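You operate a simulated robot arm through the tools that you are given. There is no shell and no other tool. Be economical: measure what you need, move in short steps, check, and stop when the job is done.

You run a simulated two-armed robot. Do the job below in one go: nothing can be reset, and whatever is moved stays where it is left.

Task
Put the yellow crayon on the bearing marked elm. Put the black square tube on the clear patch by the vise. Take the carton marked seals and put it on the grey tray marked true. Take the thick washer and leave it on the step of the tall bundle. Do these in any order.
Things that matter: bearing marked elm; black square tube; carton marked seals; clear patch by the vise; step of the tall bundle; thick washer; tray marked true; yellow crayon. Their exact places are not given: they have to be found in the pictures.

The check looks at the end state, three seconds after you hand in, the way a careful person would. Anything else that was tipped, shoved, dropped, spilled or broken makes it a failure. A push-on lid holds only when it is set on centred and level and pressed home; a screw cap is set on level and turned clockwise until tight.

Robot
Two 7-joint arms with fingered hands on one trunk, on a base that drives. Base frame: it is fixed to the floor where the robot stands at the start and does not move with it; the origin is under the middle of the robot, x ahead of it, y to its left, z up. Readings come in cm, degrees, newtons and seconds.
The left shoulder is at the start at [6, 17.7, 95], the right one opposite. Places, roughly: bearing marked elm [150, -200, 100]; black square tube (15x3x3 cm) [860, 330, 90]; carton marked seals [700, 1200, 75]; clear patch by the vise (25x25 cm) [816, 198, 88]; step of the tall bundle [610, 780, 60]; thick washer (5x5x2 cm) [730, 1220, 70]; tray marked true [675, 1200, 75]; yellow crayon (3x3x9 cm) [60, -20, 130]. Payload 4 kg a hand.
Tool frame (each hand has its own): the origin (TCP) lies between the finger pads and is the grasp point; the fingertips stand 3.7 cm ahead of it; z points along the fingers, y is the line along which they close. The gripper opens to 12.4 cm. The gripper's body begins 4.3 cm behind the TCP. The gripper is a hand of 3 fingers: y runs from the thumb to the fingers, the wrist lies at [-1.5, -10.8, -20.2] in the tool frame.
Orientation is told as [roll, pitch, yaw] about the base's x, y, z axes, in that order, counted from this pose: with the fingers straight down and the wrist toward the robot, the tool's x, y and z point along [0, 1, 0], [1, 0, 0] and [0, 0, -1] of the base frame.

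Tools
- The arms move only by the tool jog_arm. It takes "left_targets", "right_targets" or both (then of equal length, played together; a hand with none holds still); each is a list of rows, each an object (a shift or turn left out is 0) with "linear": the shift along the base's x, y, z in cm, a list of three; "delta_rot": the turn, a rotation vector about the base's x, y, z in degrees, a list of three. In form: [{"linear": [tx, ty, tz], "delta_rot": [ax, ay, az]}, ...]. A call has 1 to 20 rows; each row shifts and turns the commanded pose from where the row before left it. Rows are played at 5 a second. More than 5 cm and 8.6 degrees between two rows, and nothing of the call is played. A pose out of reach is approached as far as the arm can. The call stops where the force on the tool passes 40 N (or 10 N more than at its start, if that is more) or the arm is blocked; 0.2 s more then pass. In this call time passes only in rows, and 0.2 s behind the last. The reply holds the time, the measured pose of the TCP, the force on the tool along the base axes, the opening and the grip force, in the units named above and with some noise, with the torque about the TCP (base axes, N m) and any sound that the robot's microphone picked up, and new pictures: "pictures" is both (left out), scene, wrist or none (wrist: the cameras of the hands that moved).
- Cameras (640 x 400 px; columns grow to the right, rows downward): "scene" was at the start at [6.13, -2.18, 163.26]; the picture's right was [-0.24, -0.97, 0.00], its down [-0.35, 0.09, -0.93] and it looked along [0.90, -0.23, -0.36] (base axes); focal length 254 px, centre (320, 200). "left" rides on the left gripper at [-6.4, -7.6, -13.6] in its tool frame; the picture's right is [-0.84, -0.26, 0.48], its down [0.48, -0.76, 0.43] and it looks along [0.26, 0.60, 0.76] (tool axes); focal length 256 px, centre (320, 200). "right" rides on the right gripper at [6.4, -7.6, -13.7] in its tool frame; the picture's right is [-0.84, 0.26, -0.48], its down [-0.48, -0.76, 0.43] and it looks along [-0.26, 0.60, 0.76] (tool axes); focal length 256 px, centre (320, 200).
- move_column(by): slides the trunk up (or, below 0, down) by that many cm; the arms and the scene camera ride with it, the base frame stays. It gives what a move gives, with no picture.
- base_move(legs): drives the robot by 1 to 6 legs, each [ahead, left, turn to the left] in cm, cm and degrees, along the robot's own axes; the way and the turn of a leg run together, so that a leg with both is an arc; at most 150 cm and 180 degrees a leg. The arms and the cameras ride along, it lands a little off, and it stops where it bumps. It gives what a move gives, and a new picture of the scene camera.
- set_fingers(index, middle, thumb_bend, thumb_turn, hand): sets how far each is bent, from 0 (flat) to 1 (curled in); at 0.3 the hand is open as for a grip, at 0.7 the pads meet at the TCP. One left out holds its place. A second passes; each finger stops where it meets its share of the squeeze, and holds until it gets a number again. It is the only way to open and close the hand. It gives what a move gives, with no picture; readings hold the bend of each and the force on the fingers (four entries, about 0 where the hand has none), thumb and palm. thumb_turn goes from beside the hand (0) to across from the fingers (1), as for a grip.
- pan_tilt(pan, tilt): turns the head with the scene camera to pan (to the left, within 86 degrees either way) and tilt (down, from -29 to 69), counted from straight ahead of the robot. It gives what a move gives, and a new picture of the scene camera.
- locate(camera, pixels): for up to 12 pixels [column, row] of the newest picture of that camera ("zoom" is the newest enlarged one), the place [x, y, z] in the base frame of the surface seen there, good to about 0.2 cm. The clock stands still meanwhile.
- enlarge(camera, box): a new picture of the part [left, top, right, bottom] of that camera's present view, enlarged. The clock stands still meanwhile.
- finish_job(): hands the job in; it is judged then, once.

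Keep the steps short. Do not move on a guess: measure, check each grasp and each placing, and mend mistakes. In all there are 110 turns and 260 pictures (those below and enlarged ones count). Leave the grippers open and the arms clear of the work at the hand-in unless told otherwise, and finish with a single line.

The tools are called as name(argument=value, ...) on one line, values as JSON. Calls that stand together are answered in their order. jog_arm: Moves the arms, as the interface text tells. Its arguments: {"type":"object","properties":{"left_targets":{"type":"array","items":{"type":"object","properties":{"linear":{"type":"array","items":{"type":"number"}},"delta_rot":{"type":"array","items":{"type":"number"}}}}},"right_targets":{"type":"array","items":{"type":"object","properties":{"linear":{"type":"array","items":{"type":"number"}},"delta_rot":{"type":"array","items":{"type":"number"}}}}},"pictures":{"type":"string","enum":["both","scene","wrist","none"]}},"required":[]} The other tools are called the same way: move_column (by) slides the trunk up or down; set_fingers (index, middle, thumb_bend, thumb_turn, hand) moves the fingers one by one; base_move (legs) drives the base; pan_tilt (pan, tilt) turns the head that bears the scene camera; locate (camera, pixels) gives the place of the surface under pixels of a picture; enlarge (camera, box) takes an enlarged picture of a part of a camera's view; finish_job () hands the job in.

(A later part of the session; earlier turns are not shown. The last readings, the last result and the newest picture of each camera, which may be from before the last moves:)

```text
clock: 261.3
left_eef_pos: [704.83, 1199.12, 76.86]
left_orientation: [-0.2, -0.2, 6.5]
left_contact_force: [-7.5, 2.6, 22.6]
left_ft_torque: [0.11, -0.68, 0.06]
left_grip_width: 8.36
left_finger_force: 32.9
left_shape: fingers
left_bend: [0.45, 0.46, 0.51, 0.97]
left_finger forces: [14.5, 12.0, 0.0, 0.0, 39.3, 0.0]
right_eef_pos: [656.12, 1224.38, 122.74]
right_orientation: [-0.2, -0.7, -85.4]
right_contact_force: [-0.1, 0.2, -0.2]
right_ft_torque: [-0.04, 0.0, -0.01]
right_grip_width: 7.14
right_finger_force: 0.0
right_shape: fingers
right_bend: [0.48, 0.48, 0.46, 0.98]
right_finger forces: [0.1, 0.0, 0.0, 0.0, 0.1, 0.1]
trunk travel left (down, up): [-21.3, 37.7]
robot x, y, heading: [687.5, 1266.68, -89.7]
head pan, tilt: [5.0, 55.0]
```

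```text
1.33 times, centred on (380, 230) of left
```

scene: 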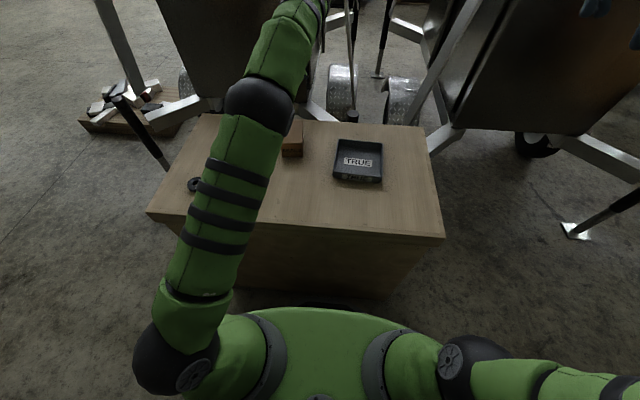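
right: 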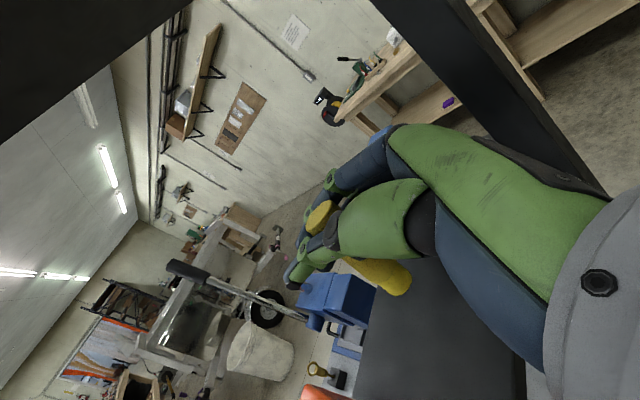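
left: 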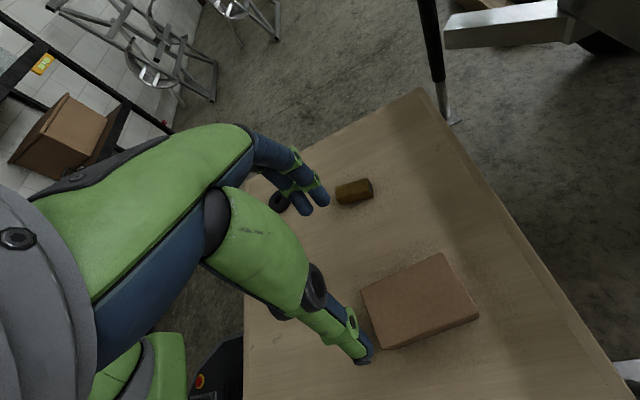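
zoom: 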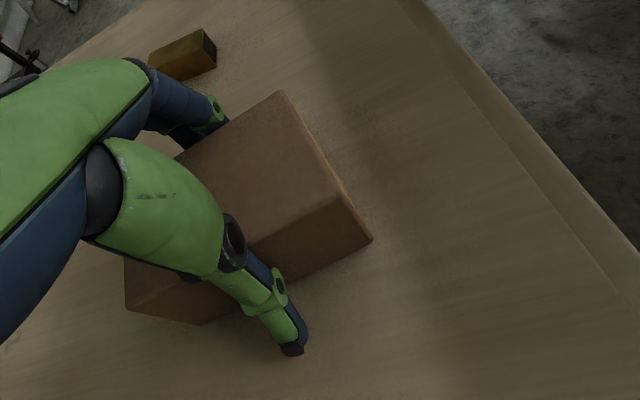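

The grip holds at about 33 N, though the fingertips press the table a little. Lifting slowly.

jog_arm(left_targets=[{"linear": [0, 0, 0.5]}, {"linear": [0, 0, 1]}, {"linear": [0, 0, 2]}, {"linear": [0, 0, 3]}], pictures="wrist")

locate(camera="left", pixels=[[410, 155], [470, 240], [330, 200], [350, 320], [300, 310], [440, 200], [360, 260], [420, 260]])

```text
clock: 262.3
left_eef_pos: [705.0, 1198.92, 83.09]
left_orientation: [0.1, -0.1, 6.6]
left_contact_force: [0.2, 1.0, -2.2]
left_ft_torque: [0.02, 0.02, 0.0]
left_grip_width: 8.19
left_finger_force: 30.0
left_shape: fingers
left_bend: [0.44, 0.46, 0.52, 0.97]
left_finger forces: [17.9, 11.2, 0.0, 0.1, 30.8, 0.0]
right_eef_pos: [656.25, 1224.16, 122.58]
right_orientation: [-0.2, -0.7, -85.5]
right_contact_force: [0.3, -0.6, 0.1]
right_ft_torque: [-0.04, -0.01, 0.02]
right_grip_width: 7.13
right_finger_force: 0.0
right_shape: fingers
right_bend: [0.48, 0.48, 0.46, 0.98]
right_finger forces: [0.1, 0.1, 0.0, 0.0, 0.1, 0.0]
trunk travel left (down, up): [-21.3, 37.7]
robot x, y, heading: [687.7, 1266.59, -89.3]
head pan, tilt: [5.0, 55.0]
```

left: 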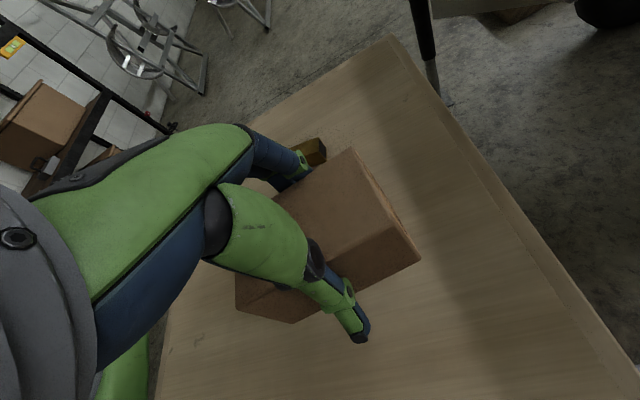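

```text
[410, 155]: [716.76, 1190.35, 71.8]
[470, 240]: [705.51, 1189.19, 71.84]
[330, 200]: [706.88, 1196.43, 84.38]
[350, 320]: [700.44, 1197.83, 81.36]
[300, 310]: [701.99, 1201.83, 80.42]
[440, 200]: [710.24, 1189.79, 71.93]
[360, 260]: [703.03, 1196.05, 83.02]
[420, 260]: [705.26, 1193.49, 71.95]
```

The carton is held but rolled about 19° (its -x side low). I'll lift more, level it by turning the hand about y, and slide the base over to the tray.

jog_arm(left_targets=[{"linear": [0, 0, 4]}, {"linear": [0, 0, 3], "delta_rot": [0, 6.3, 0]}, {"delta_rot": [0, 6.3, 0]}, {"delta_rot": [0, 6.3, 0]}], pictures="none")

base_move(legs=[[0, -20, 0]])

jog_arm(left_targets=[{"linear": [-1.3, 3, 0]}, {"linear": [-1.3, 3, 0]}], pictures="both")

```text
clock: 263.3
left_eef_pos: [704.82, 1198.88, 90.1]
left_orientation: [2.2, 18.8, 6.9]
left_contact_force: [-0.3, -0.3, -2.1]
left_ft_torque: [0.03, 0.05, 0.01]
left_grip_width: 8.2
left_finger_force: 29.8
left_shape: fingers
left_bend: [0.44, 0.46, 0.52, 0.97]
left_finger forces: [18.1, 11.4, 0.0, 0.1, 30.4, 0.0]
right_eef_pos: [656.17, 1224.18, 122.64]
right_orientation: [-0.3, -0.6, -85.4]
right_contact_force: [-0.7, 0.1, 0.5]
right_ft_torque: [-0.02, 0.01, 0.01]
right_grip_width: 7.15
right_finger_force: 0.0
right_shape: fingers
right_bend: [0.48, 0.48, 0.46, 0.98]
right_finger forces: [0.0, 0.0, 0.0, 0.0, 0.0, 0.0]
trunk travel left (down, up): [-21.3, 37.7]
robot x, y, heading: [687.33, 1266.31, -89.4]
head pan, tilt: [5.0, 55.0]
```

```text
clock: 264.9
left_eef_pos: [684.57, 1198.55, 90.0]
left_orientation: [2.2, 18.7, 6.7]
left_contact_force: [0.1, -0.2, -2.1]
left_ft_torque: [-0.03, 0.02, 0.01]
left_grip_width: 8.17
left_finger_force: 30.2
left_shape: fingers
left_bend: [0.44, 0.46, 0.52, 0.97]
left_finger forces: [18.1, 11.3, 0.1, 0.0, 30.5, 0.1]
right_eef_pos: [636.11, 1223.99, 122.67]
right_orientation: [-0.2, -0.6, -85.7]
right_contact_force: [0.2, -1.5, 0.7]
right_ft_torque: [0.0, 0.0, 0.01]
right_grip_width: 7.15
right_finger_force: 0.0
right_shape: fingers
right_bend: [0.48, 0.48, 0.46, 0.98]
right_finger forces: [0.0, 0.0, 0.0, 0.1, 0.1, 0.0]
trunk travel left (down, up): [-21.3, 37.7]
robot x, y, heading: [667.54, 1266.6, -89.5]
head pan, tilt: [5.0, 55.0]
```

scene: 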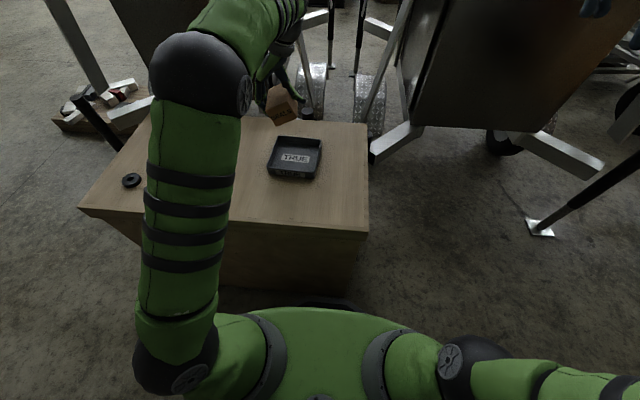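

```text
clock: 265.5
left_eef_pos: [681.98, 1204.66, 90.2]
left_orientation: [2.2, 18.8, 6.6]
left_contact_force: [2.1, -0.1, -1.9]
left_ft_torque: [-0.01, 0.02, -0.01]
left_grip_width: 8.18
left_finger_force: 29.9
left_shape: fingers
left_bend: [0.44, 0.46, 0.52, 0.97]
left_finger forces: [18.2, 11.3, 0.1, 0.0, 30.3, 0.0]
right_eef_pos: [636.11, 1224.11, 122.52]
right_orientation: [-0.4, -0.5, -85.6]
right_contact_force: [-0.6, 1.1, 0.5]
right_ft_torque: [0.02, -0.02, 0.01]
right_grip_width: 7.18
right_finger_force: 0.1
right_shape: fingers
right_bend: [0.48, 0.48, 0.46, 0.98]
right_finger forces: [0.0, 0.0, 0.0, 0.0, 0.0, 0.0]
trunk travel left (down, up): [-21.3, 37.7]
robot x, y, heading: [667.55, 1266.14, -89.6]
head pan, tilt: [5.0, 55.0]
```

scene: 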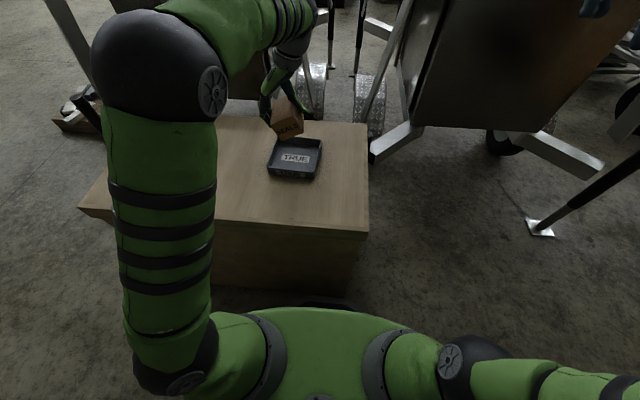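
left: 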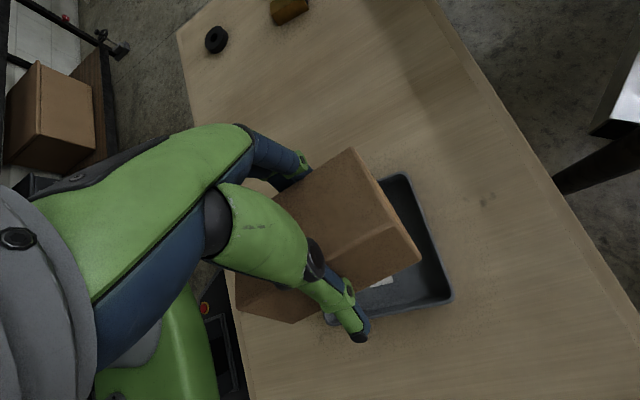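

The label SEALS is visible. I'll zoom in to check the tilt.

enlarge(camera="scene", box=[240, 60, 360, 190])

locate(camera="zoom", pixels=[[265, 140], [195, 160], [240, 235], [310, 200], [230, 180], [290, 210], [180, 250], [400, 260], [340, 300], [175, 340]])

locate(camera="left", pixels=[[350, 160], [330, 200], [360, 260], [320, 215], [380, 210], [395, 250], [290, 310], [410, 250]])

```text
3.08 times, centred on (300, 125) of scene
```

zoom: 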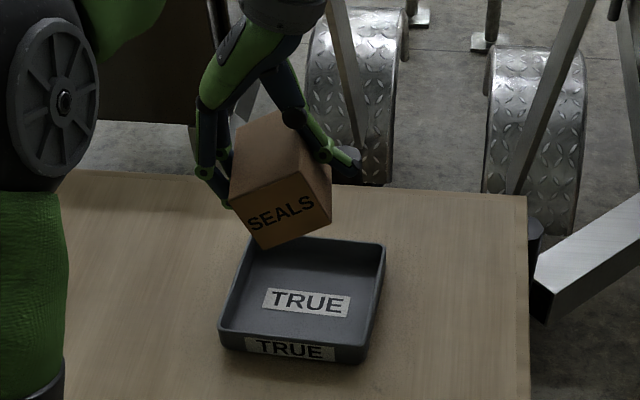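

```text
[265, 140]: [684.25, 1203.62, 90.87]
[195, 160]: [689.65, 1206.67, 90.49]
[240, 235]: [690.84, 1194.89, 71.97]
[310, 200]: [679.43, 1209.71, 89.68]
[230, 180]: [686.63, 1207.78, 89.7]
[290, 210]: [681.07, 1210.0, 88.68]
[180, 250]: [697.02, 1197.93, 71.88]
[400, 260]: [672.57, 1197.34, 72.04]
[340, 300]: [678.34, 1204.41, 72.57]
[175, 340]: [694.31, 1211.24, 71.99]
```

```text
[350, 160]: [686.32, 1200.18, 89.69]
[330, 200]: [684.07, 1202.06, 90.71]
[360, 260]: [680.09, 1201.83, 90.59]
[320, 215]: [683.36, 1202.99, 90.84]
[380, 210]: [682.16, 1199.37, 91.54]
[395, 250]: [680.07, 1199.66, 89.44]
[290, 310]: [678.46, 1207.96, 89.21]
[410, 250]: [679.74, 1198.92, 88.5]
```

I misread an edge: the carton is now over-rotated, with its top sloping about 24° down toward +x. Turning back by 24°.

jog_arm(left_targets=[{"delta_rot": [0, -6, 0]}, {"delta_rot": [0, -6, 0]}, {"delta_rot": [0, -6, 0]}, {"delta_rot": [0, -6, 0]}], pictures="both")

enlarge(camera="scene", box=[240, 60, 360, 190])

locate(camera="left", pixels=[[350, 165], [320, 190], [340, 200], [370, 210], [320, 220], [350, 240], [290, 200], [380, 240], [400, 250], [290, 310]])

```text
clock: 266.5
left_eef_pos: [681.92, 1204.62, 90.05]
left_orientation: [-0.4, -5.2, 6.4]
left_contact_force: [-0.7, -0.4, -2.4]
left_ft_torque: [0.0, 0.04, 0.0]
left_grip_width: 8.2
left_finger_force: 28.7
left_shape: fingers
left_bend: [0.44, 0.46, 0.52, 0.97]
left_finger forces: [17.8, 10.9, 0.0, 0.0, 30.5, 0.1]
right_eef_pos: [636.07, 1224.01, 122.56]
right_orientation: [-0.4, -0.7, -85.6]
right_contact_force: [-0.7, -0.5, 0.3]
right_ft_torque: [-0.02, -0.02, -0.04]
right_grip_width: 7.14
right_finger_force: 0.0
right_shape: fingers
right_bend: [0.48, 0.48, 0.46, 0.98]
right_finger forces: [0.1, 0.0, 0.1, 0.0, 0.0, 0.1]
trunk travel left (down, up): [-21.3, 37.7]
robot x, y, heading: [667.51, 1266.51, -89.6]
head pan, tilt: [5.0, 55.0]
```

scene: 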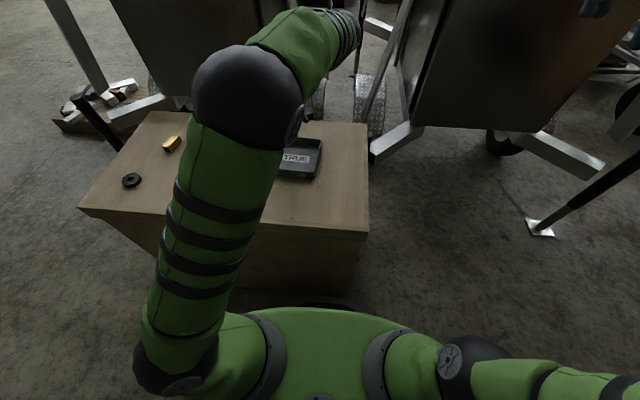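
left: 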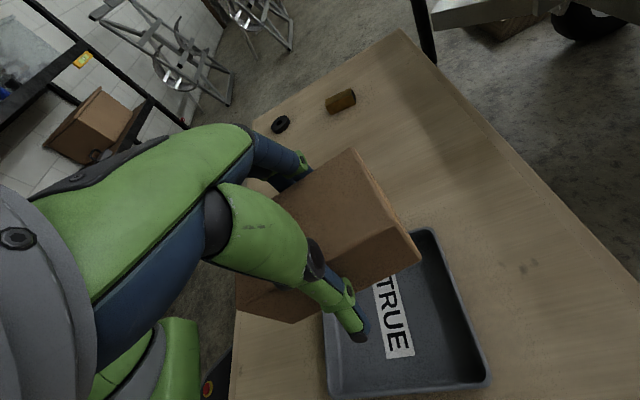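

```text
3.08 times, centred on (300, 125) of scene
```

zoom: 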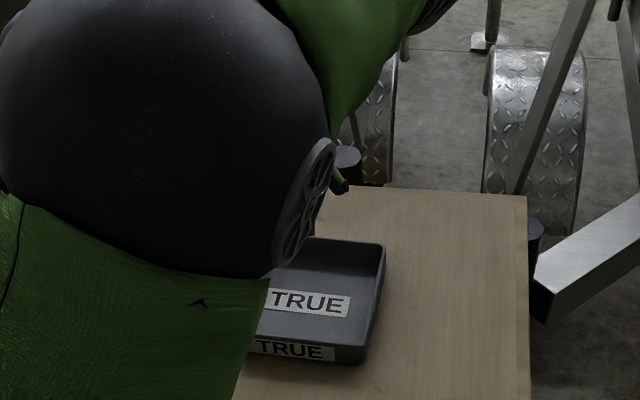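

```text
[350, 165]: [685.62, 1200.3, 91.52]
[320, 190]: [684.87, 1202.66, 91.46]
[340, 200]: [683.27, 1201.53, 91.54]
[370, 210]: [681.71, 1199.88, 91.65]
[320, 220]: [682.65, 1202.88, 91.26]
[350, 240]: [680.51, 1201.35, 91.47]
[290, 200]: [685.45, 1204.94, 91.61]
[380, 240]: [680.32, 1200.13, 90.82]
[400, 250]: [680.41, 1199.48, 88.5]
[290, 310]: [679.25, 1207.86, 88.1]
```

Level now (top z 91.5, bottom about 85.5). I'll measure the tray edges again from the wrist view.

locate(camera="left", pixels=[[428, 232], [487, 380], [332, 392], [327, 330], [455, 340], [400, 370], [352, 152], [418, 258], [240, 300], [270, 200], [412, 225], [470, 330]])

```text
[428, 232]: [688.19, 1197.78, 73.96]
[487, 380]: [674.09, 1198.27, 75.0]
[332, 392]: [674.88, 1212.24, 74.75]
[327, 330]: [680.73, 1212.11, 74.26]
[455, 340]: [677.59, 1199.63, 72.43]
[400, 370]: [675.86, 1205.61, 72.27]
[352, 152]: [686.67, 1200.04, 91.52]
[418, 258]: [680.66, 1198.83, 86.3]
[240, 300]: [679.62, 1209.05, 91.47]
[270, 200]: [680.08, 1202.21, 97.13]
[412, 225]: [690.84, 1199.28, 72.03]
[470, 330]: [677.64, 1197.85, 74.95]
```

jog_arm(left_targets=[{"linear": [-1.4, 0.2, -3]}, {"linear": [0, 0, -4]}, {"linear": [0, 0, -4]}, {"linear": [0, 0, -1.2]}, {"linear": [0, 0, -0.3]}], pictures="wrist")

locate(camera="left", pixels=[[350, 165], [290, 200], [350, 240], [352, 152], [420, 262], [240, 300]])

```text
clock: 267.7
left_eef_pos: [680.57, 1204.92, 77.57]
left_orientation: [-0.6, -5.2, 6.4]
left_contact_force: [0.2, -0.6, -2.4]
left_ft_torque: [-0.02, 0.01, 0.0]
left_grip_width: 8.19
left_finger_force: 29.5
left_shape: fingers
left_bend: [0.44, 0.46, 0.52, 0.97]
left_finger forces: [17.7, 10.8, 0.1, 0.0, 30.3, 0.0]
right_eef_pos: [636.18, 1224.07, 122.61]
right_orientation: [-0.3, -0.6, -85.6]
right_contact_force: [0.4, -0.5, -0.8]
right_ft_torque: [0.01, -0.02, -0.02]
right_grip_width: 7.15
right_finger_force: 0.0
right_shape: fingers
right_bend: [0.48, 0.48, 0.46, 0.98]
right_finger forces: [0.0, 0.0, 0.0, 0.0, 0.0, 0.0]
trunk travel left (down, up): [-21.3, 37.7]
robot x, y, heading: [667.75, 1266.27, -89.4]
head pan, tilt: [5.0, 55.0]
```

left: 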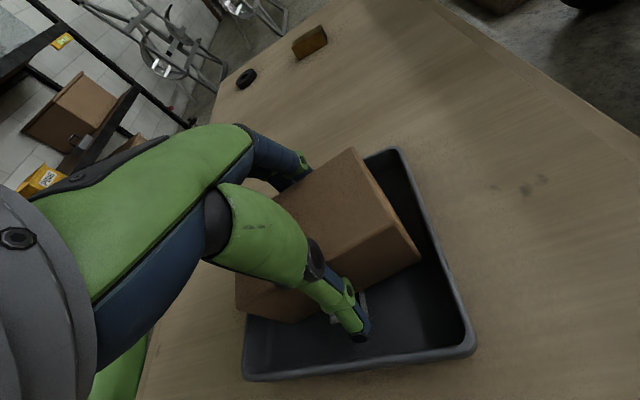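

```text
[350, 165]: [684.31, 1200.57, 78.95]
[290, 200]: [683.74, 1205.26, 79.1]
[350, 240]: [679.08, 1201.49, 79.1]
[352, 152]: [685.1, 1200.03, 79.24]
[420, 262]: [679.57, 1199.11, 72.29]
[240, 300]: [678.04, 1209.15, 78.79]
```

The carton is inside the tray walls, with about 0.6 cm to go. Creeping down to contact.

jog_arm(left_targets=[{"linear": [0, 0, -0.2]}, {"linear": [0, 0, -0.2]}, {"linear": [0, 0, -0.2]}], pictures="none")

```text
clock: 268.5
left_eef_pos: [680.61, 1204.93, 77.06]
left_orientation: [-0.5, -5.1, 6.4]
left_contact_force: [-0.6, -0.8, -1.0]
left_ft_torque: [0.05, 0.04, 0.02]
left_grip_width: 8.16
left_finger_force: 30.2
left_shape: fingers
left_bend: [0.44, 0.46, 0.52, 0.97]
left_finger forces: [17.6, 10.9, 0.0, 0.0, 30.6, 0.1]
right_eef_pos: [636.06, 1224.04, 122.61]
right_orientation: [-0.3, -0.6, -85.6]
right_contact_force: [-1.2, 0.6, -0.1]
right_ft_torque: [-0.01, 0.02, 0.0]
right_grip_width: 7.12
right_finger_force: 0.1
right_shape: fingers
right_bend: [0.48, 0.48, 0.46, 0.98]
right_finger forces: [0.0, 0.1, 0.0, 0.0, 0.0, 0.1]
trunk travel left (down, up): [-21.3, 37.7]
robot x, y, heading: [667.37, 1266.24, -89.4]
head pan, tilt: [5.0, 55.0]
```

jog_arm(left_targets=[{"linear": [0, 0, -0.15]}, {"linear": [0, 0, -0.15]}], pictures="none")

set_fingers(hand="left", index=0.4, middle=0.4, thumb_bend=0.44)

enlarge(camera="left", box=[160, 100, 520, 400])

```text
clock: 269.1
left_eef_pos: [680.68, 1204.84, 76.8]
left_orientation: [-0.7, -5.2, 6.5]
left_contact_force: [0.3, -0.9, 12.9]
left_ft_torque: [0.09, -0.19, 0.02]
left_grip_width: 8.17
left_finger_force: 31.0
left_shape: fingers
left_bend: [0.44, 0.46, 0.52, 0.97]
left_finger forces: [17.9, 11.4, 0.0, 0.0, 32.2, 0.0]
right_eef_pos: [636.08, 1224.11, 122.6]
right_orientation: [-0.2, -0.6, -85.6]
right_contact_force: [-0.2, 0.1, 0.2]
right_ft_torque: [0.01, -0.01, 0.01]
right_grip_width: 7.15
right_finger_force: 0.1
right_shape: fingers
right_bend: [0.48, 0.48, 0.46, 0.98]
right_finger forces: [0.1, 0.1, 0.0, 0.1, 0.0, 0.0]
trunk travel left (down, up): [-21.3, 37.7]
robot x, y, heading: [667.7, 1266.16, -89.5]
head pan, tilt: [5.0, 55.0]
```

```text
clock: 270.1
left_eef_pos: [680.64, 1204.96, 76.65]
left_orientation: [-0.5, -5.1, 6.4]
left_contact_force: [2.6, -1.1, 7.2]
left_ft_torque: [-0.1, 0.12, 0.07]
left_grip_width: 8.39
left_finger_force: 3.3
left_shape: fingers
left_bend: [0.4, 0.4, 0.45, 0.97]
left_finger forces: [0.1, 0.0, 0.0, 0.0, 6.7, 0.0]
right_eef_pos: [636.09, 1224.07, 122.6]
right_orientation: [-0.3, -0.6, -85.6]
right_contact_force: [-0.2, 0.7, -1.1]
right_ft_torque: [0.01, -0.02, 0.03]
right_grip_width: 7.15
right_finger_force: 0.2
right_shape: fingers
right_bend: [0.48, 0.48, 0.46, 0.98]
right_finger forces: [0.1, 0.1, 0.1, 0.1, 0.1, 0.1]
trunk travel left (down, up): [-21.3, 37.7]
robot x, y, heading: [667.57, 1266.06, -89.3]
head pan, tilt: [5.0, 55.0]
```

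```text
1.33 times, centred on (340, 250) of left
```

zoom: 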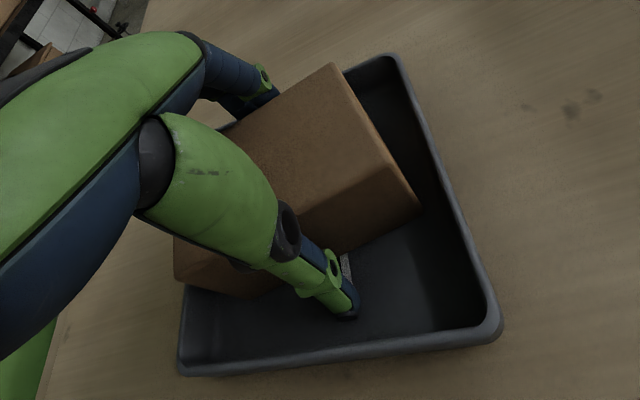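

The fingers are free and the thumb still touches lightly. I'll ease the thumb a little, then lift.

set_fingers(hand="left", thumb_bend=0.41)

jog_arm(left_targets=[{"linear": [0, 0, 0.5]}, {"linear": [0, 0, 1.5]}, {"linear": [0, 0, 3]}, {"linear": [0, 0, 4]}, {"linear": [0, 0, 4], "delta_rot": [0, 2.5, 0]}, {"linear": [0, 0, 4], "delta_rot": [0, 2.6, 0]}], pictures="wrist")

locate(camera="left", pixels=[[360, 230], [330, 260], [300, 250], [380, 265], [340, 300], [238, 80], [250, 75]])

```text
clock: 271.1
left_eef_pos: [680.64, 1204.82, 76.7]
left_orientation: [-0.5, -5.1, 6.4]
left_contact_force: [2.7, 0.2, 5.1]
left_ft_torque: [-0.04, 0.09, 0.01]
left_grip_width: 8.75
left_finger_force: 2.8
left_shape: fingers
left_bend: [0.4, 0.4, 0.42, 0.97]
left_finger forces: [0.0, 0.0, 0.0, 0.0, 5.4, 0.0]
right_eef_pos: [636.14, 1224.24, 122.6]
right_orientation: [-0.3, -0.6, -85.6]
right_contact_force: [-0.5, 0.2, 0.0]
right_ft_torque: [-0.02, 0.0, 0.01]
right_grip_width: 7.13
right_finger_force: 0.1
right_shape: fingers
right_bend: [0.48, 0.48, 0.46, 0.98]
right_finger forces: [0.0, 0.1, 0.0, 0.1, 0.0, 0.1]
trunk travel left (down, up): [-21.3, 37.7]
robot x, y, heading: [667.82, 1266.09, -89.5]
head pan, tilt: [5.0, 55.0]
```

```text
clock: 272.5
left_eef_pos: [680.53, 1205.13, 93.82]
left_orientation: [0.1, 0.0, 6.4]
left_contact_force: [0.1, -0.9, 0.4]
left_ft_torque: [-0.01, -0.03, 0.0]
left_grip_width: 9.18
left_finger_force: 0.0
left_shape: fingers
left_bend: [0.4, 0.4, 0.41, 0.98]
left_finger forces: [0.0, 0.0, 0.0, 0.1, 0.0, 0.0]
right_eef_pos: [636.08, 1224.13, 122.49]
right_orientation: [-0.3, -0.6, -85.6]
right_contact_force: [-0.4, 0.0, 0.0]
right_ft_torque: [-0.01, 0.0, -0.02]
right_grip_width: 7.14
right_finger_force: 0.0
right_shape: fingers
right_bend: [0.48, 0.48, 0.46, 0.98]
right_finger forces: [0.0, 0.1, 0.0, 0.0, 0.0, 0.0]
trunk travel left (down, up): [-21.3, 37.7]
robot x, y, heading: [667.51, 1266.15, -89.6]
head pan, tilt: [5.0, 55.0]
```

left: 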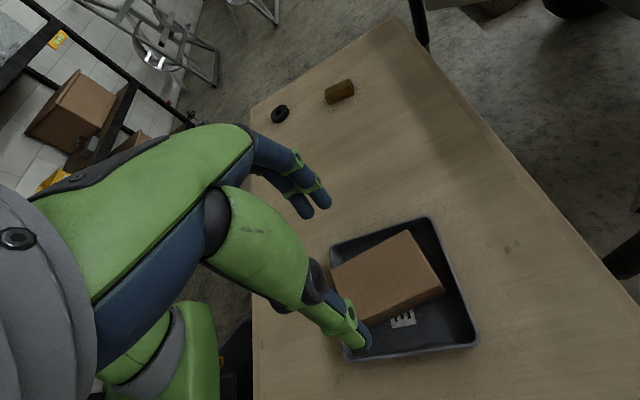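

```text
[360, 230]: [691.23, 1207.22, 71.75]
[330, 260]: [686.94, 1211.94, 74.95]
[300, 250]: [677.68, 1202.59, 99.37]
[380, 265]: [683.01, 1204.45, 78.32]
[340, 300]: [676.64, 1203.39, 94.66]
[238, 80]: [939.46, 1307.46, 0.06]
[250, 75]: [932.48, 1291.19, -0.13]
```

The carton sits level in the TRUE tray. Next the washer at (730.4, 1219): base back 12 and left 48, with the hand pre-shaped.

base_move(legs=[[-12, 0, 0], [0, 49, 0]])

set_fingers(hand="left", index=0.43, middle=0.43, thumb_bend=0.43)

enlarge(camera="left", box=[160, 100, 560, 400])

```text
clock: 276.2
left_eef_pos: [728.2, 1217.29, 93.83]
left_orientation: [0.0, 0.0, 6.3]
left_contact_force: [-0.2, 0.3, -0.7]
left_ft_torque: [0.0, 0.03, 0.0]
left_grip_width: 9.18
left_finger_force: 0.0
left_shape: fingers
left_bend: [0.4, 0.4, 0.41, 0.98]
left_finger forces: [0.0, 0.1, 0.1, 0.0, 0.0, 0.0]
right_eef_pos: [683.81, 1236.52, 122.64]
right_orientation: [-0.3, -0.6, -85.6]
right_contact_force: [-0.3, 0.5, 0.4]
right_ft_torque: [0.01, -0.01, -0.01]
right_grip_width: 7.18
right_finger_force: 0.1
right_shape: fingers
right_bend: [0.48, 0.48, 0.46, 0.98]
right_finger forces: [0.0, 0.1, 0.0, 0.0, 0.0, 0.0]
trunk travel left (down, up): [-21.3, 37.7]
robot x, y, heading: [715.41, 1278.61, -89.4]
head pan, tilt: [5.0, 55.0]
```

scene: 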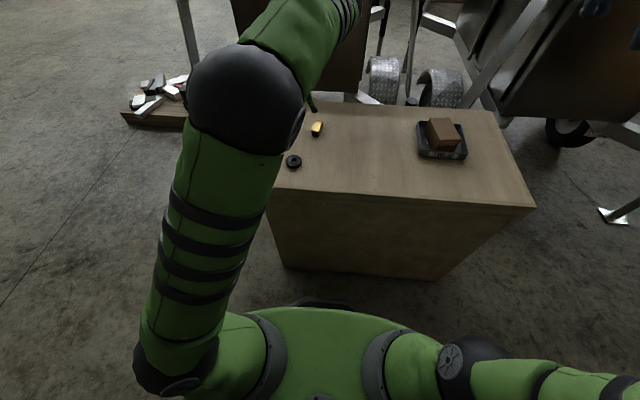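

```text
clock: 277.2
left_eef_pos: [728.23, 1217.37, 93.76]
left_orientation: [0.0, -0.1, 6.4]
left_contact_force: [0.4, 0.6, 0.4]
left_ft_torque: [0.0, 0.0, 0.03]
left_grip_width: 8.42
left_finger_force: 0.0
left_shape: fingers
left_bend: [0.43, 0.43, 0.43, 0.98]
left_finger forces: [0.1, 0.1, 0.0, 0.0, 0.1, 0.1]
right_eef_pos: [683.78, 1236.44, 122.61]
right_orientation: [-0.3, -0.5, -85.7]
right_contact_force: [-0.3, -0.1, 0.5]
right_ft_torque: [-0.04, 0.04, 0.03]
right_grip_width: 7.15
right_finger_force: 0.0
right_shape: fingers
right_bend: [0.48, 0.48, 0.46, 0.98]
right_finger forces: [0.0, 0.0, 0.0, 0.1, 0.0, 0.0]
trunk travel left (down, up): [-21.3, 37.7]
robot x, y, heading: [715.38, 1278.4, -89.7]
head pan, tilt: [5.0, 55.0]
```

```text
1.33 times, centred on (360, 250) of left
```

zoom: 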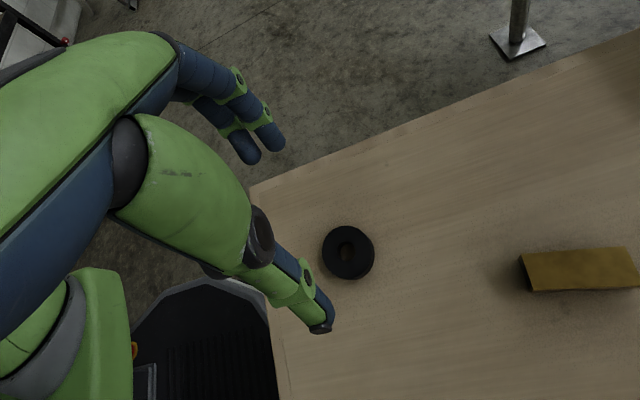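

locate(camera="zoom", pixels=[[327, 245], [370, 245], [350, 231], [350, 274], [345, 250], [250, 150], [320, 322], [275, 140], [300, 260]])

```text
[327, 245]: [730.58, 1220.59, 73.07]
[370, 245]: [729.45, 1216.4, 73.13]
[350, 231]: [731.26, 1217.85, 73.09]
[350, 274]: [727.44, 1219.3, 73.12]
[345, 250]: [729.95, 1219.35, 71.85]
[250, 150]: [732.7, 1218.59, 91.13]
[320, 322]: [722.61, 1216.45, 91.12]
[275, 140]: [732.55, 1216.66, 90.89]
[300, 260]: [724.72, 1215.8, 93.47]
```

The washer centre is (729.6, 1218.5), top 73.1. Shifting over it and descending to TCP z about 76.9.

jog_arm(left_targets=[{"linear": [1.7, 1.3, 0]}, {"linear": [0, 0, -4.5]}, {"linear": [0, 0, -4.5]}, {"linear": [0, 0, -4.5]}, {"linear": [0, 0, -2.6]}], pictures="none")

enlarge(camera="left", box=[200, 130, 480, 360])

locate(camera="zoom", pixels=[[255, 180], [230, 205], [355, 455], [350, 440], [300, 300], [260, 300], [340, 300]])

```text
clock: 278.4
left_eef_pos: [729.99, 1218.52, 77.84]
left_orientation: [0.0, -0.1, 6.3]
left_contact_force: [-0.6, 0.8, 0.4]
left_ft_torque: [-0.02, 0.0, 0.01]
left_grip_width: 8.42
left_finger_force: 0.1
left_shape: fingers
left_bend: [0.43, 0.43, 0.43, 0.98]
left_finger forces: [0.0, 0.0, 0.0, 0.0, 0.1, 0.0]
right_eef_pos: [683.74, 1236.48, 122.57]
right_orientation: [-0.3, -0.5, -85.6]
right_contact_force: [-0.2, -0.5, 0.1]
right_ft_torque: [0.02, 0.02, 0.0]
right_grip_width: 7.15
right_finger_force: 0.1
right_shape: fingers
right_bend: [0.48, 0.48, 0.46, 0.98]
right_finger forces: [0.1, 0.0, 0.0, 0.0, 0.0, 0.1]
trunk travel left (down, up): [-21.3, 37.7]
robot x, y, heading: [715.0, 1278.72, -89.7]
head pan, tilt: [5.0, 55.0]
```

```text
1.74 times, centred on (340, 245) of left
```

zoom: 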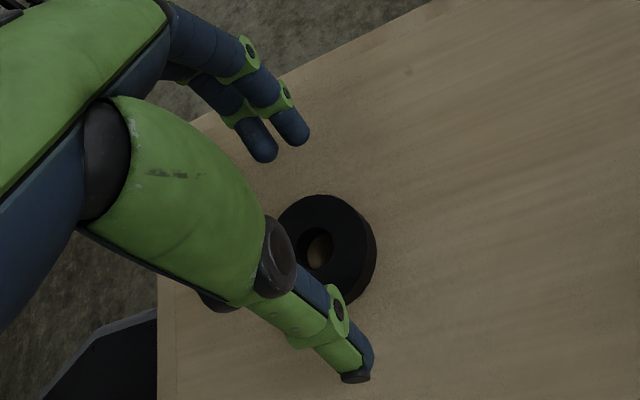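

```text
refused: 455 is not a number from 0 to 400
```

locate(camera="zoom", pixels=[[262, 152], [295, 138], [355, 376], [365, 350], [320, 205], [360, 240], [350, 295], [300, 215]])

```text
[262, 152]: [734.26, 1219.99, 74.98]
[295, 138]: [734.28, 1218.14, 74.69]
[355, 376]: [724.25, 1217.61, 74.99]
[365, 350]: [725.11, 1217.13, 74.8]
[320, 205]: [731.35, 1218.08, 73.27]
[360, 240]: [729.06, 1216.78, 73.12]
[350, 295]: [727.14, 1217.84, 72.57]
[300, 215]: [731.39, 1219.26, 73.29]
```

Well aligned. Lowering 1.1 cm and closing.

jog_arm(left_targets=[{"linear": [0, 0, -1.1]}], pictures="none")

set_fingers(hand="left", index=0.6, middle=0.6, thumb_bend=0.6)

enlarge(camera="left", box=[200, 130, 480, 360])

```text
clock: 278.8
left_eef_pos: [729.93, 1218.69, 76.5]
left_orientation: [0.0, -0.2, 6.3]
left_contact_force: [0.6, 0.2, 0.0]
left_ft_torque: [0.01, 0.02, 0.02]
left_grip_width: 8.41
left_finger_force: 0.0
left_shape: fingers
left_bend: [0.43, 0.43, 0.43, 0.98]
left_finger forces: [0.1, 0.0, 0.0, 0.0, 0.0, 0.0]
right_eef_pos: [683.85, 1236.47, 122.59]
right_orientation: [-0.3, -0.6, -85.7]
right_contact_force: [0.1, -0.7, -0.3]
right_ft_torque: [0.01, 0.05, -0.01]
right_grip_width: 7.15
right_finger_force: 0.0
right_shape: fingers
right_bend: [0.48, 0.48, 0.46, 0.98]
right_finger forces: [0.1, 0.0, 0.0, 0.0, 0.1, 0.1]
trunk travel left (down, up): [-21.3, 37.7]
robot x, y, heading: [715.18, 1278.79, -89.7]
head pan, tilt: [5.0, 55.0]
```

```text
clock: 279.8
left_eef_pos: [729.9, 1218.72, 76.63]
left_orientation: [0.1, -0.2, 6.4]
left_contact_force: [-0.7, 0.4, -0.4]
left_ft_torque: [0.01, 0.03, 0.01]
left_grip_width: 4.24
left_finger_force: 4.7
left_shape: fingers
left_bend: [0.58, 0.58, 0.58, 0.97]
left_finger forces: [2.2, 3.3, 0.0, 0.0, 4.6, 0.0]
right_eef_pos: [683.85, 1236.47, 122.59]
right_orientation: [-0.3, -0.6, -85.6]
right_contact_force: [0.4, -0.8, -0.4]
right_ft_torque: [-0.02, -0.02, -0.03]
right_grip_width: 7.14
right_finger_force: 0.2
right_shape: fingers
right_bend: [0.48, 0.48, 0.46, 0.98]
right_finger forces: [0.0, 0.0, 0.0, 0.0, 0.0, 0.0]
trunk travel left (down, up): [-21.3, 37.7]
robot x, y, heading: [715.27, 1278.22, -89.4]
head pan, tilt: [5.0, 55.0]
```

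```text
1.74 times, centred on (340, 245) of left
```

zoom: 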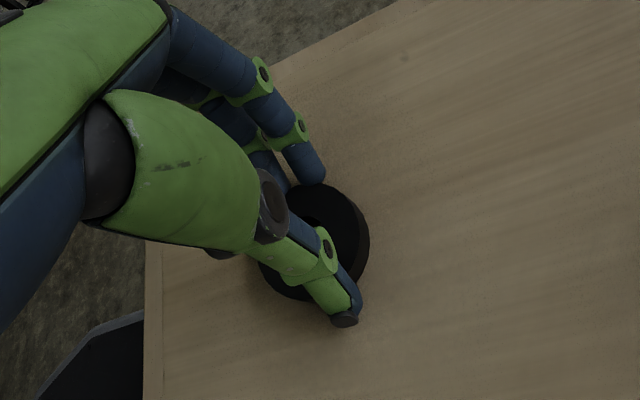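

set_fingers(hand="left", index=0.66, middle=0.66, thumb_bend=0.66)

jog_arm(left_targets=[{"linear": [0, 0, 0.6]}, {"linear": [0, 0, 1]}, {"linear": [0, 0, 2]}, {"linear": [0, 0, 3]}], pictures="none")

enlarge(camera="left", box=[200, 130, 480, 360])

```text
clock: 280.8
left_eef_pos: [729.88, 1218.68, 76.63]
left_orientation: [0.0, -0.1, 6.4]
left_contact_force: [0.4, 0.2, 0.7]
left_ft_torque: [0.0, -0.01, 0.0]
left_grip_width: 3.96
left_finger_force: 13.8
left_shape: fingers
left_bend: [0.6, 0.6, 0.6, 0.97]
left_finger forces: [6.8, 8.0, 0.1, 0.0, 12.8, 0.0]
right_eef_pos: [683.86, 1236.38, 122.63]
right_orientation: [-0.3, -0.5, -85.7]
right_contact_force: [0.5, -0.4, 0.0]
right_ft_torque: [-0.03, -0.03, 0.0]
right_grip_width: 7.13
right_finger_force: 0.0
right_shape: fingers
right_bend: [0.48, 0.48, 0.46, 0.98]
right_finger forces: [0.1, 0.0, 0.0, 0.1, 0.1, 0.0]
trunk travel left (down, up): [-21.3, 37.7]
robot x, y, heading: [715.2, 1278.81, -89.8]
head pan, tilt: [5.0, 55.0]
```

```text
clock: 281.8
left_eef_pos: [729.86, 1218.82, 83.32]
left_orientation: [0.0, -0.1, 6.4]
left_contact_force: [-0.5, -0.4, 0.0]
left_ft_torque: [0.0, 0.0, 0.03]
left_grip_width: 3.97
left_finger_force: 14.0
left_shape: fingers
left_bend: [0.6, 0.6, 0.6, 0.97]
left_finger forces: [7.0, 7.9, 0.0, 0.0, 12.7, 0.0]
right_eef_pos: [683.75, 1236.47, 122.63]
right_orientation: [-0.4, -0.6, -85.7]
right_contact_force: [-0.5, 0.4, -0.3]
right_ft_torque: [0.02, -0.02, -0.01]
right_grip_width: 7.14
right_finger_force: 0.0
right_shape: fingers
right_bend: [0.48, 0.48, 0.46, 0.98]
right_finger forces: [0.0, 0.0, 0.1, 0.0, 0.1, 0.0]
trunk travel left (down, up): [-21.3, 37.7]
robot x, y, heading: [715.04, 1278.94, -89.6]
head pan, tilt: [5.0, 55.0]
```

```text
1.74 times, centred on (340, 245) of left
```

zoom: 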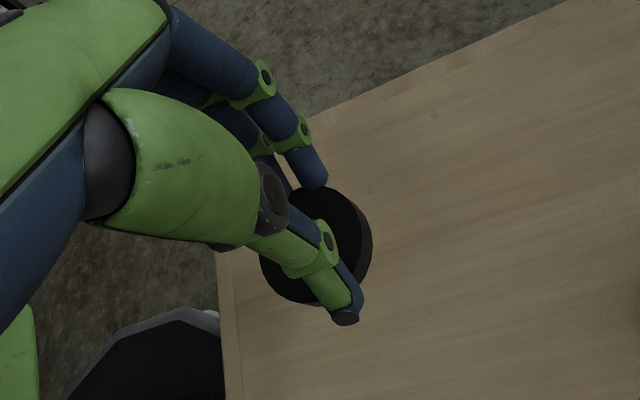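

The washer is held at 14 N and level. I'll raise the trunk and retrace the known route out.

move_column(by=22)

base_move(legs=[[4, 86, 0], [0, 86, 0], [83, 0, 0], [34, 50, 0], [75, 2, 0], [142, -40, 0]])

pan_tilt(pan=-40, tilt=20)

```text
clock: 284.1
left_eef_pos: [729.9, 1218.71, 105.26]
left_orientation: [0.0, -0.1, 6.2]
left_contact_force: [0.1, 1.0, -0.7]
left_ft_torque: [0.02, 0.03, -0.02]
left_grip_width: 3.97
left_finger_force: 14.0
left_shape: fingers
left_bend: [0.6, 0.6, 0.6, 0.97]
left_finger forces: [6.9, 7.9, 0.1, 0.0, 12.7, 0.1]
right_eef_pos: [683.79, 1236.35, 144.54]
right_orientation: [-0.2, -0.6, -85.7]
right_contact_force: [0.4, -0.7, 0.6]
right_ft_torque: [-0.01, 0.01, -0.01]
right_grip_width: 7.14
right_finger_force: 0.1
right_shape: fingers
right_bend: [0.48, 0.48, 0.46, 0.98]
right_finger forces: [0.0, 0.0, 0.0, 0.1, 0.1, 0.1]
trunk travel left (down, up): [-43.3, 15.7]
robot x, y, heading: [715.72, 1278.67, -89.5]
head pan, tilt: [5.0, 55.0]
```

```text
clock: 310.2
left_eef_pos: [911.2, 887.08, 105.25]
left_orientation: [0.1, -0.1, 5.6]
left_contact_force: [0.1, -0.7, -0.2]
left_ft_torque: [-0.01, -0.02, 0.07]
left_grip_width: 3.92
left_finger_force: 13.5
left_shape: fingers
left_bend: [0.6, 0.6, 0.6, 0.97]
left_finger forces: [6.8, 8.0, 0.0, 0.1, 12.7, 0.1]
right_eef_pos: [865.44, 905.32, 144.55]
right_orientation: [-0.4, -0.6, -86.4]
right_contact_force: [0.0, -0.2, -0.4]
right_ft_torque: [-0.01, 0.0, -0.04]
right_grip_width: 7.16
right_finger_force: 0.1
right_shape: fingers
right_bend: [0.48, 0.48, 0.46, 0.98]
right_finger forces: [0.0, 0.0, 0.0, 0.1, 0.1, 0.0]
trunk travel left (down, up): [-43.3, 15.7]
robot x, y, heading: [897.38, 947.5, -90.0]
head pan, tilt: [5.0, 55.0]
```

scene: 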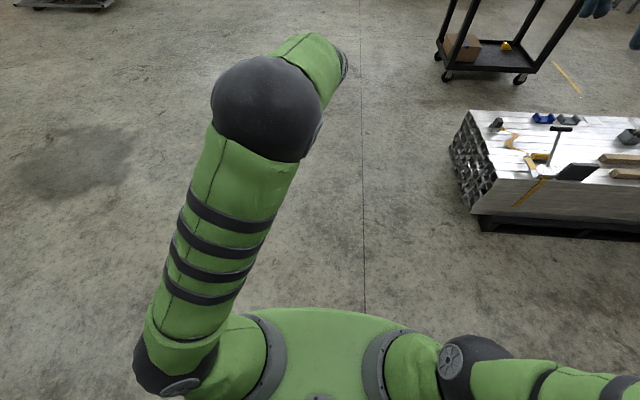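

```text
clock: 311.3
left_eef_pos: [911.41, 887.1, 105.3]
left_orientation: [0.0, 0.0, 5.6]
left_contact_force: [-0.2, 0.1, 0.2]
left_ft_torque: [0.03, 0.02, -0.03]
left_grip_width: 3.95
left_finger_force: 14.0
left_shape: fingers
left_bend: [0.6, 0.6, 0.6, 0.97]
left_finger forces: [6.8, 7.9, 0.0, 0.0, 12.7, 0.1]
right_eef_pos: [865.41, 905.35, 144.59]
right_orientation: [-0.2, -0.6, -86.4]
right_contact_force: [0.1, 0.2, 0.5]
right_ft_torque: [0.0, 0.03, 0.01]
right_grip_width: 7.13
right_finger_force: 0.0
right_shape: fingers
right_bend: [0.48, 0.48, 0.46, 0.98]
right_finger forces: [0.0, 0.1, 0.0, 0.1, 0.1, 0.0]
trunk travel left (down, up): [-43.3, 15.7]
robot x, y, heading: [897.56, 946.96, -90.1]
head pan, tilt: [-40.0, 20.0]
```

scene: 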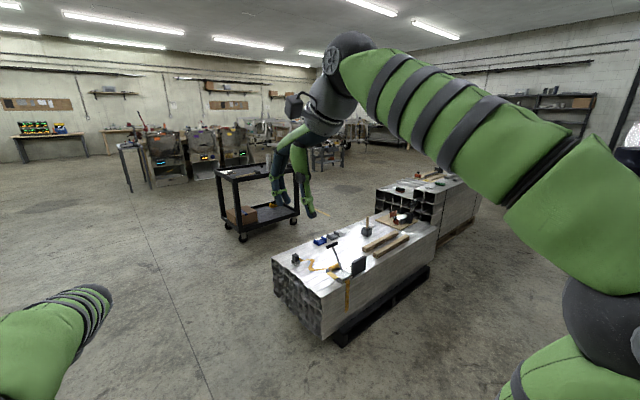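

enlarge(camera="scene", box=[260, 160, 500, 310])

locate(camera="scene", pixels=[[380, 190], [440, 190], [470, 190], [400, 215], [430, 240], [310, 290], [340, 345], [430, 270], [445, 240], [475, 210], [370, 235], [240, 240]])

```text
2.67 times, centred on (380, 235) of scene
```

zoom: 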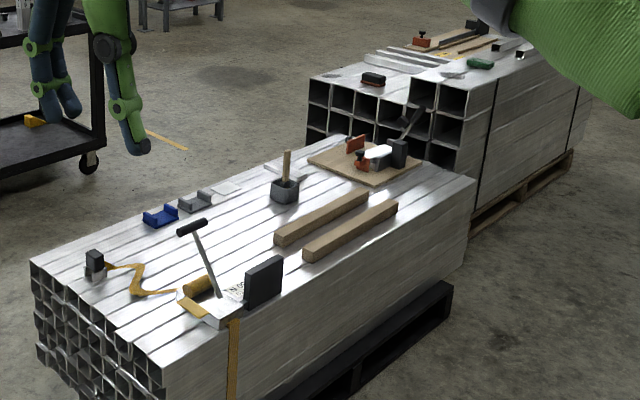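

```text
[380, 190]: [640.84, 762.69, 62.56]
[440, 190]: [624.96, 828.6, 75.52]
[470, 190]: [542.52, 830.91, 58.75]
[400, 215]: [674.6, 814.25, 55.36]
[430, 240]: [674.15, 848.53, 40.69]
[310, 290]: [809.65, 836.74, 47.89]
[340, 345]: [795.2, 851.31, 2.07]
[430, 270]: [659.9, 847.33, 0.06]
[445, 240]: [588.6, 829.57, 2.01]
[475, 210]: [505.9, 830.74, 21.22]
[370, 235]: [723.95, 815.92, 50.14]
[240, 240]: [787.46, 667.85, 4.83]
```

The tall bundle has a lower ledge at z about 62.5 on its -y side, around (610–640, 760–800), and its top is at 75.5. I'll go round by y about 727 and face it from the -y side.

base_move(legs=[[110, 0, 0], [110, 0, 0], [0, 0, -90], [137, 0, 0], [130, 0, 0], [0, 0, -90]])

pan_tilt(pan=0, tilt=50)

```text
clock: 337.0
left_eef_pos: [594.2, 715.24, 105.45]
left_orientation: [0.0, -0.1, -86.0]
left_contact_force: [0.7, -0.3, -0.5]
left_ft_torque: [0.0, 0.0, -0.01]
left_grip_width: 3.88
left_finger_force: 12.6
left_shape: fingers
left_bend: [0.6, 0.6, 0.6, 0.97]
left_finger forces: [6.8, 7.9, 0.1, 0.1, 10.7, 0.0]
right_eef_pos: [613.7, 760.52, 144.49]
right_orientation: [-0.2, -0.5, -177.8]
right_contact_force: [-1.1, -0.3, 0.2]
right_ft_torque: [-0.04, -0.01, 0.0]
right_grip_width: 7.15
right_finger_force: 0.1
right_shape: fingers
right_bend: [0.48, 0.48, 0.46, 0.98]
right_finger forces: [0.1, 0.1, 0.0, 0.0, 0.1, 0.0]
trunk travel left (down, up): [-43.3, 15.7]
robot x, y, heading: [654.4, 727.52, 178.1]
head pan, tilt: [-40.0, 20.0]
stopped in leg 5: the robot was blocked; the commanded pose is now the measured one
```

scene: 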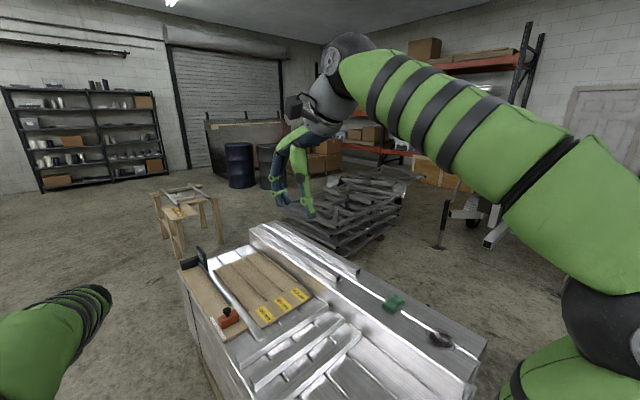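

```text
clock: 338.0
left_eef_pos: [594.23, 715.26, 105.42]
left_orientation: [0.0, -0.1, -86.0]
left_contact_force: [-0.9, -1.2, 0.0]
left_ft_torque: [-0.02, 0.01, -0.04]
left_grip_width: 3.88
left_finger_force: 12.8
left_shape: fingers
left_bend: [0.6, 0.6, 0.6, 0.97]
left_finger forces: [6.7, 7.9, 0.0, 0.0, 10.7, 0.0]
right_eef_pos: [613.71, 760.6, 144.49]
right_orientation: [-0.2, -0.5, -178.0]
right_contact_force: [-1.1, -0.4, 0.4]
right_ft_torque: [0.01, 0.02, 0.0]
right_grip_width: 7.13
right_finger_force: 0.0
right_shape: fingers
right_bend: [0.48, 0.48, 0.46, 0.98]
right_finger forces: [0.1, 0.0, 0.1, 0.0, 0.1, 0.0]
trunk travel left (down, up): [-43.3, 15.7]
robot x, y, heading: [655.07, 727.46, 178.1]
head pan, tilt: [0.0, 50.0]
```

scene: 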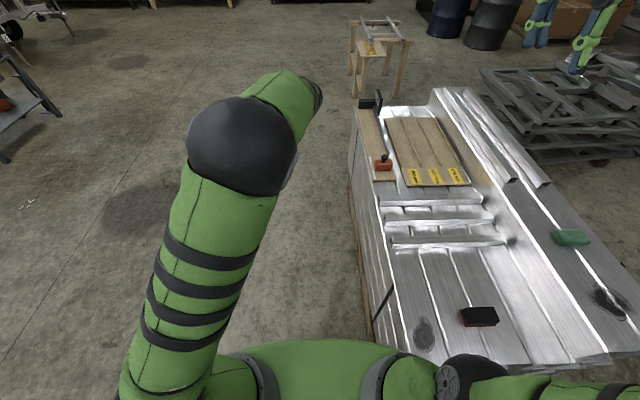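

The base stopped against the bundle's foot, so I'll back off. The step is now clearly visible; measuring its surface, the objects on it, and the edges.

base_move(legs=[[-15, 0, 0]])

enlarge(camera="scene", box=[330, 80, 640, 380])

locate(camera="zoom", pixels=[[120, 230], [200, 230], [230, 200], [90, 320], [160, 315], [110, 150], [180, 100], [60, 60], [250, 330], [300, 250], [330, 180], [200, 290]])

```text
clock: 339.4
left_eef_pos: [609.31, 714.9, 105.43]
left_orientation: [0.0, -0.1, -86.2]
left_contact_force: [1.1, 0.8, -0.5]
left_ft_torque: [-0.02, 0.04, 0.02]
left_grip_width: 3.89
left_finger_force: 12.7
left_shape: fingers
left_bend: [0.6, 0.6, 0.6, 0.97]
left_finger forces: [6.6, 7.7, 0.0, 0.1, 10.7, 0.0]
right_eef_pos: [629.05, 760.22, 144.63]
right_orientation: [-0.2, -0.5, -178.1]
right_contact_force: [0.4, 0.3, 0.4]
right_ft_torque: [0.04, 0.04, -0.01]
right_grip_width: 7.16
right_finger_force: 0.1
right_shape: fingers
right_bend: [0.48, 0.48, 0.46, 0.98]
right_finger forces: [0.0, 0.0, 0.0, 0.1, 0.0, 0.1]
trunk travel left (down, up): [-43.3, 15.7]
robot x, y, heading: [669.83, 726.4, 178.3]
head pan, tilt: [0.0, 50.0]
```

scene: 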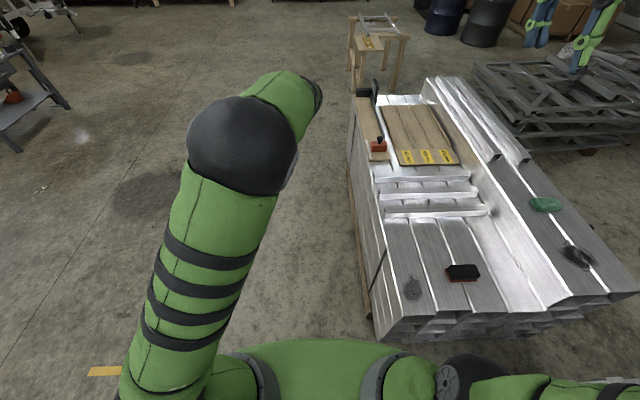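

```text
1.33 times, centred on (485, 230) of scene
```

zoom: 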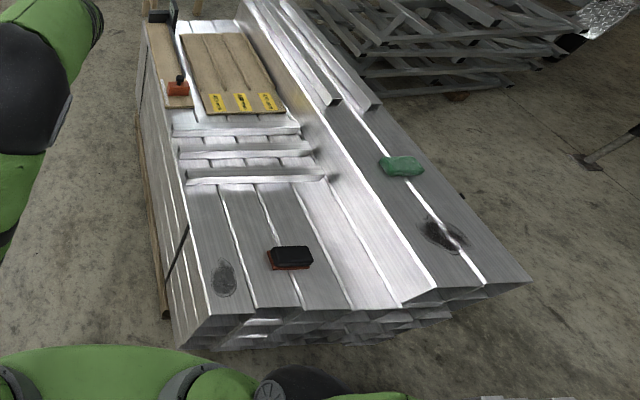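

```text
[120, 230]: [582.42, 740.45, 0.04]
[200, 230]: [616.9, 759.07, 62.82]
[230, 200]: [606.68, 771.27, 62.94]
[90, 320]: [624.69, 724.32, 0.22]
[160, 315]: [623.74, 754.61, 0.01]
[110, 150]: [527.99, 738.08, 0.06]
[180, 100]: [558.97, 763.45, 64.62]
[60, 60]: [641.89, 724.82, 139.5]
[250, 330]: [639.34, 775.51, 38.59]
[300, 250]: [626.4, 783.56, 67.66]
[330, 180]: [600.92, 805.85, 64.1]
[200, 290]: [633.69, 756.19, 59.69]
```

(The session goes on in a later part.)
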